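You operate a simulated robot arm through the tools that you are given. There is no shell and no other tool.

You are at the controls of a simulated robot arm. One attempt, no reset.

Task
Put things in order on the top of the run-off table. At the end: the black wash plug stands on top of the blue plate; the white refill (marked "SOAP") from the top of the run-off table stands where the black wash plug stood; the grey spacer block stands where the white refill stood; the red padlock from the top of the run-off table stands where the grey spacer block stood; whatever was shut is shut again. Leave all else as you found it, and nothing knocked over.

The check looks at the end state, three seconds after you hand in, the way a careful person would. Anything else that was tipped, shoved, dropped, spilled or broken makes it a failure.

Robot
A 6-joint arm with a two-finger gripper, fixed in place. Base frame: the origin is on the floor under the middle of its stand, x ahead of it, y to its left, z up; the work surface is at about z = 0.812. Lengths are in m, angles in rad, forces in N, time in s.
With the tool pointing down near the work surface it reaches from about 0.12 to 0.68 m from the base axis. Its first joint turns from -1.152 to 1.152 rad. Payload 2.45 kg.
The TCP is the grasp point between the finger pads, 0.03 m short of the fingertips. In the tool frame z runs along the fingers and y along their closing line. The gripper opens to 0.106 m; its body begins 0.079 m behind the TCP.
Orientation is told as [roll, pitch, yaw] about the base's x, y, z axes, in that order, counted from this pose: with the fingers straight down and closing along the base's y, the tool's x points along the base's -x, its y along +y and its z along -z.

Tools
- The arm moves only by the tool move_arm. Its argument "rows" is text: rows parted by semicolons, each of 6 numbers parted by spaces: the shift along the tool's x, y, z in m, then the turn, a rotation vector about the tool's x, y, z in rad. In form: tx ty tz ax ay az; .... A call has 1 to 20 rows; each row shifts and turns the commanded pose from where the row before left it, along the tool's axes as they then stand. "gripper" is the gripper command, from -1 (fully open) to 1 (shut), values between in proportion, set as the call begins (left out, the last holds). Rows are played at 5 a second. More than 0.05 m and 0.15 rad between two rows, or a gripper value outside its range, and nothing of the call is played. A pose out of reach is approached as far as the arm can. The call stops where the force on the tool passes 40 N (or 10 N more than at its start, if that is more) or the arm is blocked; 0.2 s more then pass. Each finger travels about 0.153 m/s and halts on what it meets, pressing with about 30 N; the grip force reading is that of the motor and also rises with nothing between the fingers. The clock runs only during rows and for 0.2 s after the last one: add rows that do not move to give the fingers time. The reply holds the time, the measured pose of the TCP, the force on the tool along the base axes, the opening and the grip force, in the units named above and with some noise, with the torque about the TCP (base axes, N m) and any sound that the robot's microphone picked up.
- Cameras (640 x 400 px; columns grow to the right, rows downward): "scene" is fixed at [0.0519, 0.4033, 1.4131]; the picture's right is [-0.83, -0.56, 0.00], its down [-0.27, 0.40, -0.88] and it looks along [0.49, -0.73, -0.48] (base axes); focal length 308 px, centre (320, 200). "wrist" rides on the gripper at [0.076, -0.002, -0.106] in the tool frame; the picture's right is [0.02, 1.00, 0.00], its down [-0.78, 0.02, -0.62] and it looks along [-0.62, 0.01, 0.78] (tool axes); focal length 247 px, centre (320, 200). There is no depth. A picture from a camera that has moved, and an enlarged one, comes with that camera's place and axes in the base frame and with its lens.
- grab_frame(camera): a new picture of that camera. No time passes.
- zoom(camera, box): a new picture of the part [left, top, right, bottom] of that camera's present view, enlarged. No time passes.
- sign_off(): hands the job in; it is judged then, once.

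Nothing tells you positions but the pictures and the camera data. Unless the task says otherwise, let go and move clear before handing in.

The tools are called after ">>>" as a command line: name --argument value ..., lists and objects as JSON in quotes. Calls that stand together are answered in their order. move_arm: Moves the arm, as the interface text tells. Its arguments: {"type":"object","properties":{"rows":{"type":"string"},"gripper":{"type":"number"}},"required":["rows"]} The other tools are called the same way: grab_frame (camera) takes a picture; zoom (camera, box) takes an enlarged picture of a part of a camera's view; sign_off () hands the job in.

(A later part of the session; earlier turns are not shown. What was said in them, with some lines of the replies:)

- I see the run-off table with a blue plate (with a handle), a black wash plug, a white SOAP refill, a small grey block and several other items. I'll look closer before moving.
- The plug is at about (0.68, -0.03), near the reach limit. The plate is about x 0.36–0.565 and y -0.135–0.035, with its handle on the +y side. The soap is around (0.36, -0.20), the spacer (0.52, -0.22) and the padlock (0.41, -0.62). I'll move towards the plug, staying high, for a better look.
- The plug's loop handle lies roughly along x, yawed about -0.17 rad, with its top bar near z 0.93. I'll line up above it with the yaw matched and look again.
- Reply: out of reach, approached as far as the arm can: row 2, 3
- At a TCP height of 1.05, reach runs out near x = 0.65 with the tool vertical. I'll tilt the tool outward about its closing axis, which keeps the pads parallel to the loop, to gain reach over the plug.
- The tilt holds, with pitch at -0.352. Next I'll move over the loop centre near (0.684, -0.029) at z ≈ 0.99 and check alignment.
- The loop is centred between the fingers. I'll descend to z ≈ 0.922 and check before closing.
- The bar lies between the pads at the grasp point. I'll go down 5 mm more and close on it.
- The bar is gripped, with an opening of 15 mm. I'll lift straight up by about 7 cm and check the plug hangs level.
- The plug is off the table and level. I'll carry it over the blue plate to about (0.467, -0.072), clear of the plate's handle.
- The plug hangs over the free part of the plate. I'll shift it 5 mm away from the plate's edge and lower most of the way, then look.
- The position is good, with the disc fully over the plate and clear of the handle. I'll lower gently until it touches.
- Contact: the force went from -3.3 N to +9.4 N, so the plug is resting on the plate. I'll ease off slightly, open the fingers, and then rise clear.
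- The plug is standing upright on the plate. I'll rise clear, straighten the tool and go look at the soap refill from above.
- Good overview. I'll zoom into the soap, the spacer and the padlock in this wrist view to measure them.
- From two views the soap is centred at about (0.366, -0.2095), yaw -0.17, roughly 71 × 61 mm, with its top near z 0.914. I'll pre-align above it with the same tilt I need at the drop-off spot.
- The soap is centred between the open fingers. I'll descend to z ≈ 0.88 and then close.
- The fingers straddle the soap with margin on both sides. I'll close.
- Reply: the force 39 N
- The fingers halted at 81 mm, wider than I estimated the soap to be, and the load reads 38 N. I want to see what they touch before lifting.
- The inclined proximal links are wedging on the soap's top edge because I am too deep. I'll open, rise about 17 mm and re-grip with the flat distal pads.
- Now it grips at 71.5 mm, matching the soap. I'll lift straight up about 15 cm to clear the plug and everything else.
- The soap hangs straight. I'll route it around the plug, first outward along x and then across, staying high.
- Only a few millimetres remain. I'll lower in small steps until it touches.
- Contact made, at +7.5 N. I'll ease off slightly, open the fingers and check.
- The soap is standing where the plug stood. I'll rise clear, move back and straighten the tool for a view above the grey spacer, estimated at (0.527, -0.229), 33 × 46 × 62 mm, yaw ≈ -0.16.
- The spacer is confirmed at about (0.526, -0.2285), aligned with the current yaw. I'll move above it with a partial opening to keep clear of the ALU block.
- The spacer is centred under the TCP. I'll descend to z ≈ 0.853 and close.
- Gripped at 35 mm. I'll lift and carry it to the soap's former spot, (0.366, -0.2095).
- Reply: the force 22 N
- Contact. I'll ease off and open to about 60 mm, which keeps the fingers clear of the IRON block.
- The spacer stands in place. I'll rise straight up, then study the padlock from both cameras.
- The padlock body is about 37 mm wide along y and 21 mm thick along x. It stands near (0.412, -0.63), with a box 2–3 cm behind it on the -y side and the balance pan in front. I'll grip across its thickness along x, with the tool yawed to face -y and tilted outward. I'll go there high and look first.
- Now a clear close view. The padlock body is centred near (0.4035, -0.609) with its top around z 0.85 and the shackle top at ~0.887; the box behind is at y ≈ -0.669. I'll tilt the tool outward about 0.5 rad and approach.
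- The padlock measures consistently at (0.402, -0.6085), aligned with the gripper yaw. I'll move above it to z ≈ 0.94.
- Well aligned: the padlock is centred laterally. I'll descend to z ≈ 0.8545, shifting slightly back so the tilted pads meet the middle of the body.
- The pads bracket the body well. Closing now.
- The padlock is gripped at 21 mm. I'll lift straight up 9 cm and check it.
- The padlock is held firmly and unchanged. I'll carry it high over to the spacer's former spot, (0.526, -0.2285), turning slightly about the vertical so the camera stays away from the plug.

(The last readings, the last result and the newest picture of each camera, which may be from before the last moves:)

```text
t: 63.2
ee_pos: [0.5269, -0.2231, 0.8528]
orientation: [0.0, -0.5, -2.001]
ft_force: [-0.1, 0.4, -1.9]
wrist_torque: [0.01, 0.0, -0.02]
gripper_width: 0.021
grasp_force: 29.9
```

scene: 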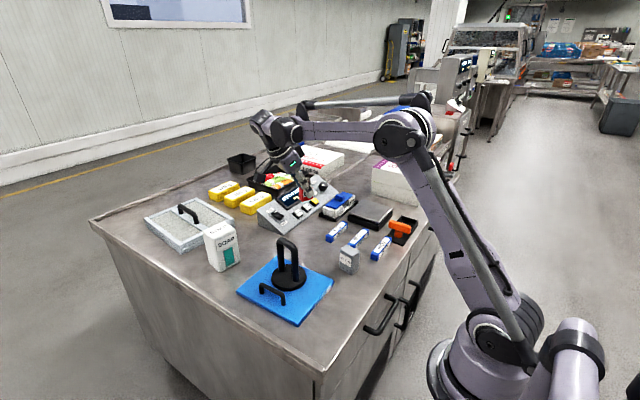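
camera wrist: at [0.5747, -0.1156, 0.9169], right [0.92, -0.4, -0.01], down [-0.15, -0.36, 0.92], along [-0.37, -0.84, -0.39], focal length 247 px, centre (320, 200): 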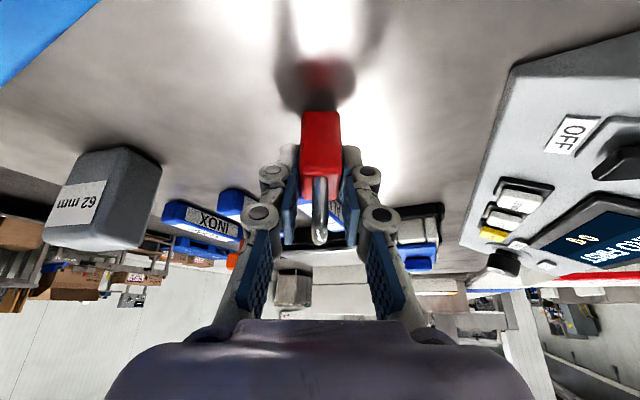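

>>> move_arm --rows "0.00038 0 0.0007 0 0 0; 0 0 0 0 0 0"

>>> zoom --camera "scene" --box '[290, 215, 340, 260]'

```text
t: 63.8
ee_pos: [0.5269, -0.2227, 0.8536]
orientation: [0.0, -0.5, -2.002]
ft_force: [0.0, -0.3, 12.6]
wrist_torque: [0.02, -0.02, 0.01]
gripper_width: 0.0211
grasp_force: 30.0
```

```text
8.89 times, centred on (315, 238) of scene
camera zoom: at [0.0517, 0.4034, 1.4131], right [-0.83, -0.56, 0.0], down [-0.27, 0.4, -0.88], along [0.49, -0.73, -0.48], focal length 2742 px, centre (364, -133)
```

zoom: 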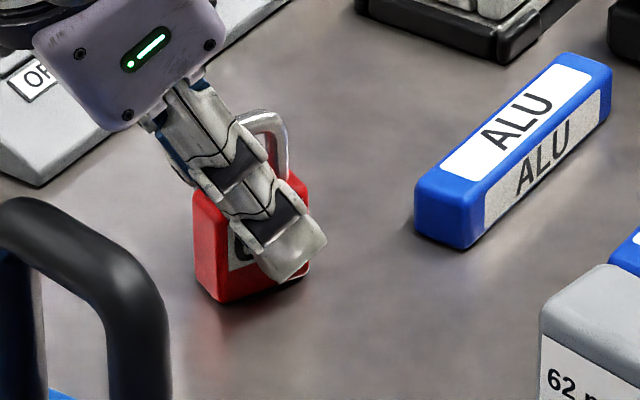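

Contact at 12.6 N. I'll ease off and open to release the padlock.

>>> move_arm --rows "-0.0003 0 -0.0005 0 0 0; 0 0 0 0 0 0"

>>> move_arm --rows "0 0 0 0 0 0; 0 0 0 0 0 0; 0 0 0 0 0 0" --gripper -0.15

>>> grab_frame --camera "wrist"

>>> zoom --camera "scene" --box '[280, 205, 350, 265]'

```text
t: 64.4
ee_pos: [0.5278, -0.224, 0.8546]
orientation: [0.0, -0.499, -2.002]
ft_force: [2.6, -0.5, 15.7]
wrist_torque: [-0.17, -0.02, 0.01]
gripper_width: 0.0214
grasp_force: 30.2
```

```text
t: 65.2
ee_pos: [0.5258, -0.222, 0.8532]
orientation: [0.002, -0.5, -2.004]
ft_force: [1.1, -0.7, -0.1]
wrist_torque: [0.0, -0.04, 0.01]
gripper_width: 0.0611
grasp_force: 0.1
```

```text
taken
camera wrist: at [0.5751, -0.1153, 0.9102], right [0.92, -0.4, -0.01], down [-0.15, -0.36, 0.92], along [-0.37, -0.84, -0.39], focal length 247 px, centre (320, 200)
```

wrist: 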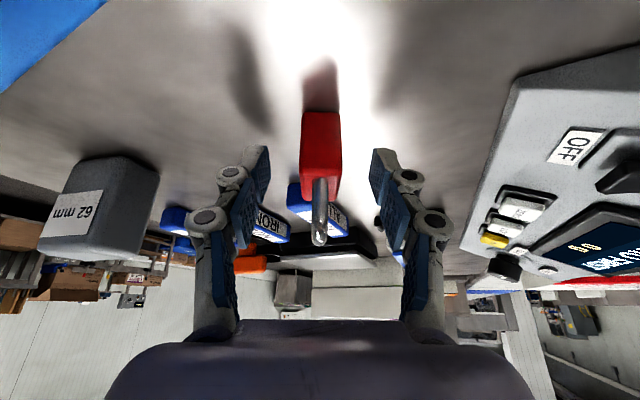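

```text
6.67 times, centred on (315, 235) of scene
camera zoom: at [0.0519, 0.4033, 1.4131], right [-0.83, -0.56, 0.0], down [-0.27, 0.4, -0.88], along [0.49, -0.73, -0.48], focal length 2057 px, centre (353, -33)
```

zoom: 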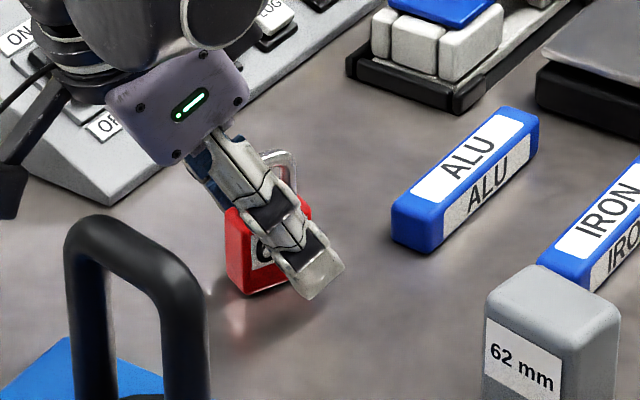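

The padlock stands free. I'll rise straight up and away, then inspect everything.

>>> move_arm --rows "-0.0096 0 -0.0176 0 0 0; -0.0144 0 -0.0263 0 0 0; -0.0144 0 -0.0263 0 0 0; -0.0144 0 -0.0263 0 0 0; -0.0144 0 -0.0263 0 0 0; -0.0144 0 -0.0263 0 0 0; 0 0 0 0 0 0"

>>> grab_frame --camera "scene"

>>> grab_frame --camera "wrist"

```text
t: 66.8
ee_pos: [0.5276, -0.2205, 1.023]
orientation: [0.0, -0.497, -2.001]
ft_force: [0.6, -0.2, 0.3]
wrist_torque: [-0.01, 0.02, 0.0]
gripper_width: 0.0611
grasp_force: 0.1
```

```text
taken
```

scene: 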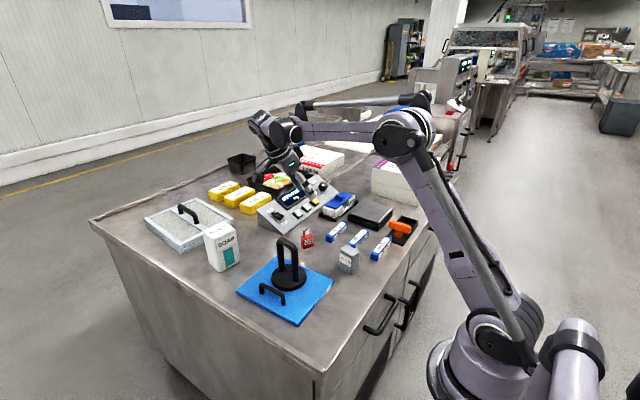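

```text
taken
camera wrist: at [0.577, -0.1129, 1.0796], right [0.92, -0.4, -0.01], down [-0.15, -0.36, 0.92], along [-0.37, -0.84, -0.39], focal length 247 px, centre (320, 200)
```

wrist: 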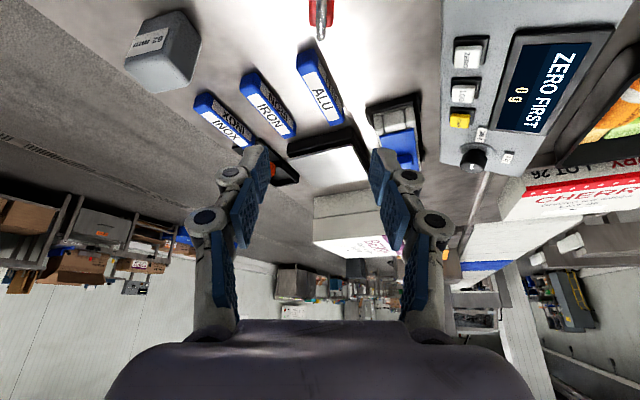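

I'll straighten the tool and turn back to yaw 0 for an overview check.

>>> move_arm --rows "0 0 0 0 0.125 0; 0 0 0 0 0.125 0; 0 0 0 0 0.125 0; 0 0 0 0 0.125 0; 0 0 -0.04 0 0 -0.143; 0 0 -0.03 0 0 -0.143; 0 0 0 0 0 -0.143; 0 0 0 0 0 -0.143; 0 0 0 0 0 -0.143; 0 0 0 0 0 -0.143; 0 0 0 0 0 -0.143; 0 0 0 0 0 -0.143; 0 0 0 0 0 -0.143; 0 0 0 0 0 -0.143; 0 0 0 0 0 -0.143; 0 0 0 0 0 -0.143; 0 0 0 0 0 -0.143; 0 0 0 0 0 -0.143; 0 0 0 0 0 0; 0 0 0 0 0 0" --gripper -1

>>> move_arm --rows "0.035 0.025 0 0 0 0; 0.035 0.025 0 0 0 0; 0.035 0.025 0 0 0 0; 0.035 0.025 0 0 0 0; 0 0.03 0 0 0 0; 0 0.03 0 0 0 0; 0 0 0 0 0 0; 0 0 0 0 0 0"

>>> grab_frame --camera "wrist"

>>> grab_frame --camera "scene"

```text
t: 71.0
ee_pos: [0.5266, -0.2224, 1.0933]
orientation: [-0.001, -0.002, 0.001]
ft_force: [0.5, 1.0, -0.4]
wrist_torque: [0.01, 0.0, 0.0]
gripper_width: 0.106
grasp_force: 0.1
```

```text
t: 72.8
ee_pos: [0.3864, -0.0608, 1.0933]
orientation: [0.001, 0.001, -0.001]
ft_force: [-0.4, 0.1, -0.5]
wrist_torque: [0.03, -0.01, -0.01]
gripper_width: 0.1059
grasp_force: 0.1
```

```text
taken
camera wrist: at [0.3108, -0.0635, 1.2001], right [-0.02, 1.0, 0.0], down [0.78, 0.02, 0.62], along [0.62, 0.01, -0.78], focal length 247 px, centre (320, 200)
```

wrist: 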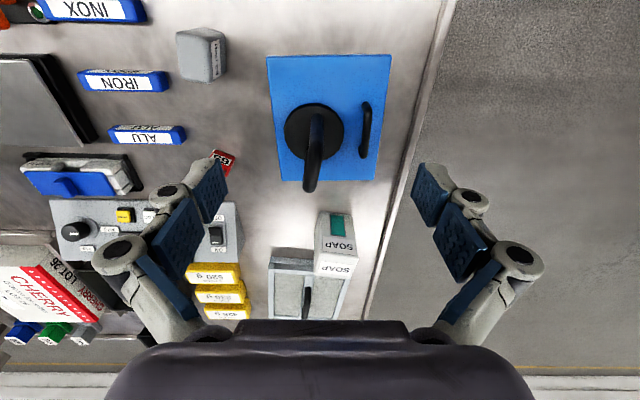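

```text
taken
```

scene: 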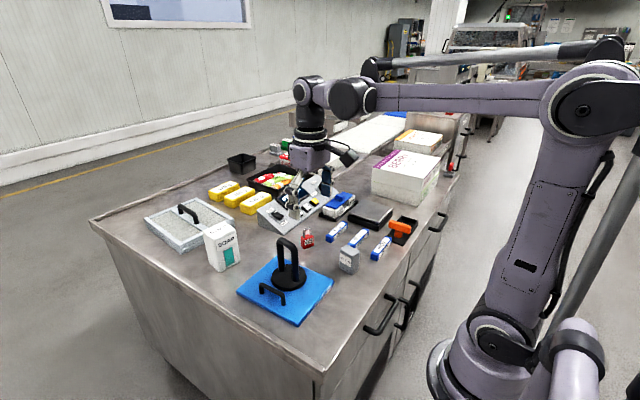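

>>> zoom --camera "scene" --box '[190, 180, 350, 330]'

>>> zoom --camera "scene" --box '[280, 180, 440, 290]'

>>> zoom --camera "wrist" --box '[160, 20, 400, 300]'

```text
2.67 times, centred on (270, 255) of scene
camera zoom: at [0.0519, 0.4033, 1.4131], right [-0.83, -0.56, 0.0], down [-0.27, 0.4, -0.88], along [0.49, -0.73, -0.48], focal length 823 px, centre (453, 53)
```

zoom: 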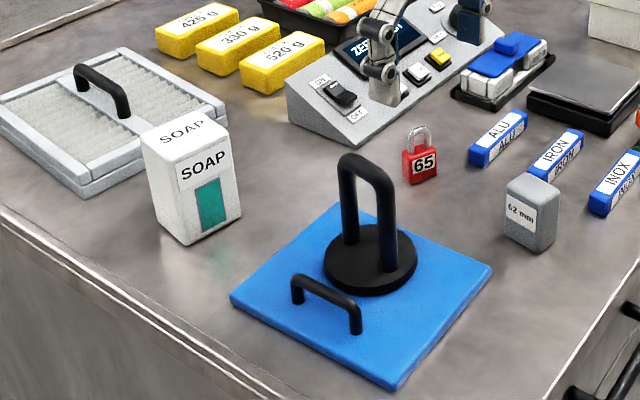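

```text
3.64 times, centred on (360, 235) of scene
camera zoom: at [0.0519, 0.4033, 1.4131], right [-0.83, -0.56, 0.0], down [-0.27, 0.4, -0.88], along [0.49, -0.73, -0.48], focal length 1122 px, centre (174, 73)
```

zoom: 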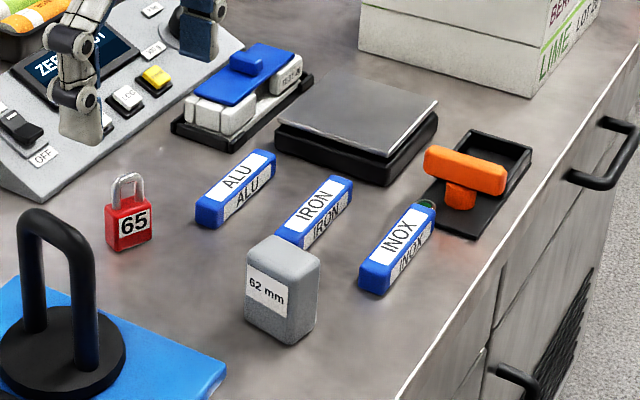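

```text
1.43 times, centred on (280, 160) of wrist
camera zoom: at [0.3108, -0.0635, 1.2001], right [-0.02, 1.0, 0.0], down [0.78, 0.02, 0.62], along [0.62, 0.01, -0.78], focal length 353 px, centre (377, 257)
```

zoom: 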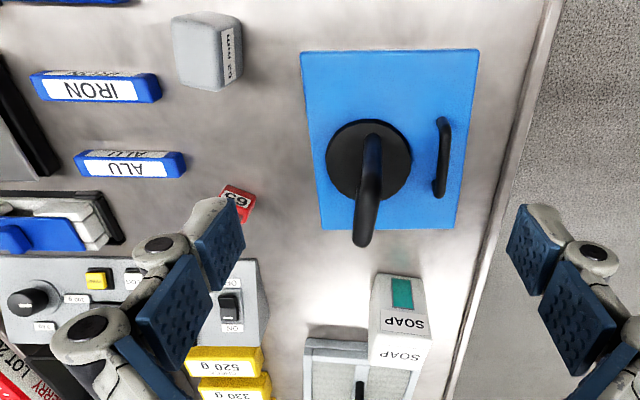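

Everything is in place:
- **Plug:** upright on the blue plate, and the plate hasn't moved.
- **SOAP refill:** at the plug's old spot.
- **Grey spacer:** at the soap's old spot.
- **Red padlock (65):** upright at the spacer's old spot.

The gripper is empty and well clear, nothing was opened, and the neighbouring items are where they were. I'm handing in.

>>> sign_off

```text
The job is handed in.
```

I've handed the job in. In the last pictures everything was standing upright in its new place, within a few millimetres by my measurements.

- **Black wash plug:** on top of the blue plate, clear of the plate's handle. The plate itself did not move.
- **White SOAP refill:** where the plug stood.
- **Grey spacer block:** where the refill stood.
- **Red padlock (marked 65):** where the spacer block stood. It is turned about 0.26 rad from its original facing.

My first grip on the refill was too deep. It pressed down on it with about 38 N before I opened and gripped higher. The refill showed no sign of moving or damage.

I did not open anything, so there was nothing to shut again. The neighbouring blocks and trays looked unmoved in the final pictures. The gripper is open and well above the table.
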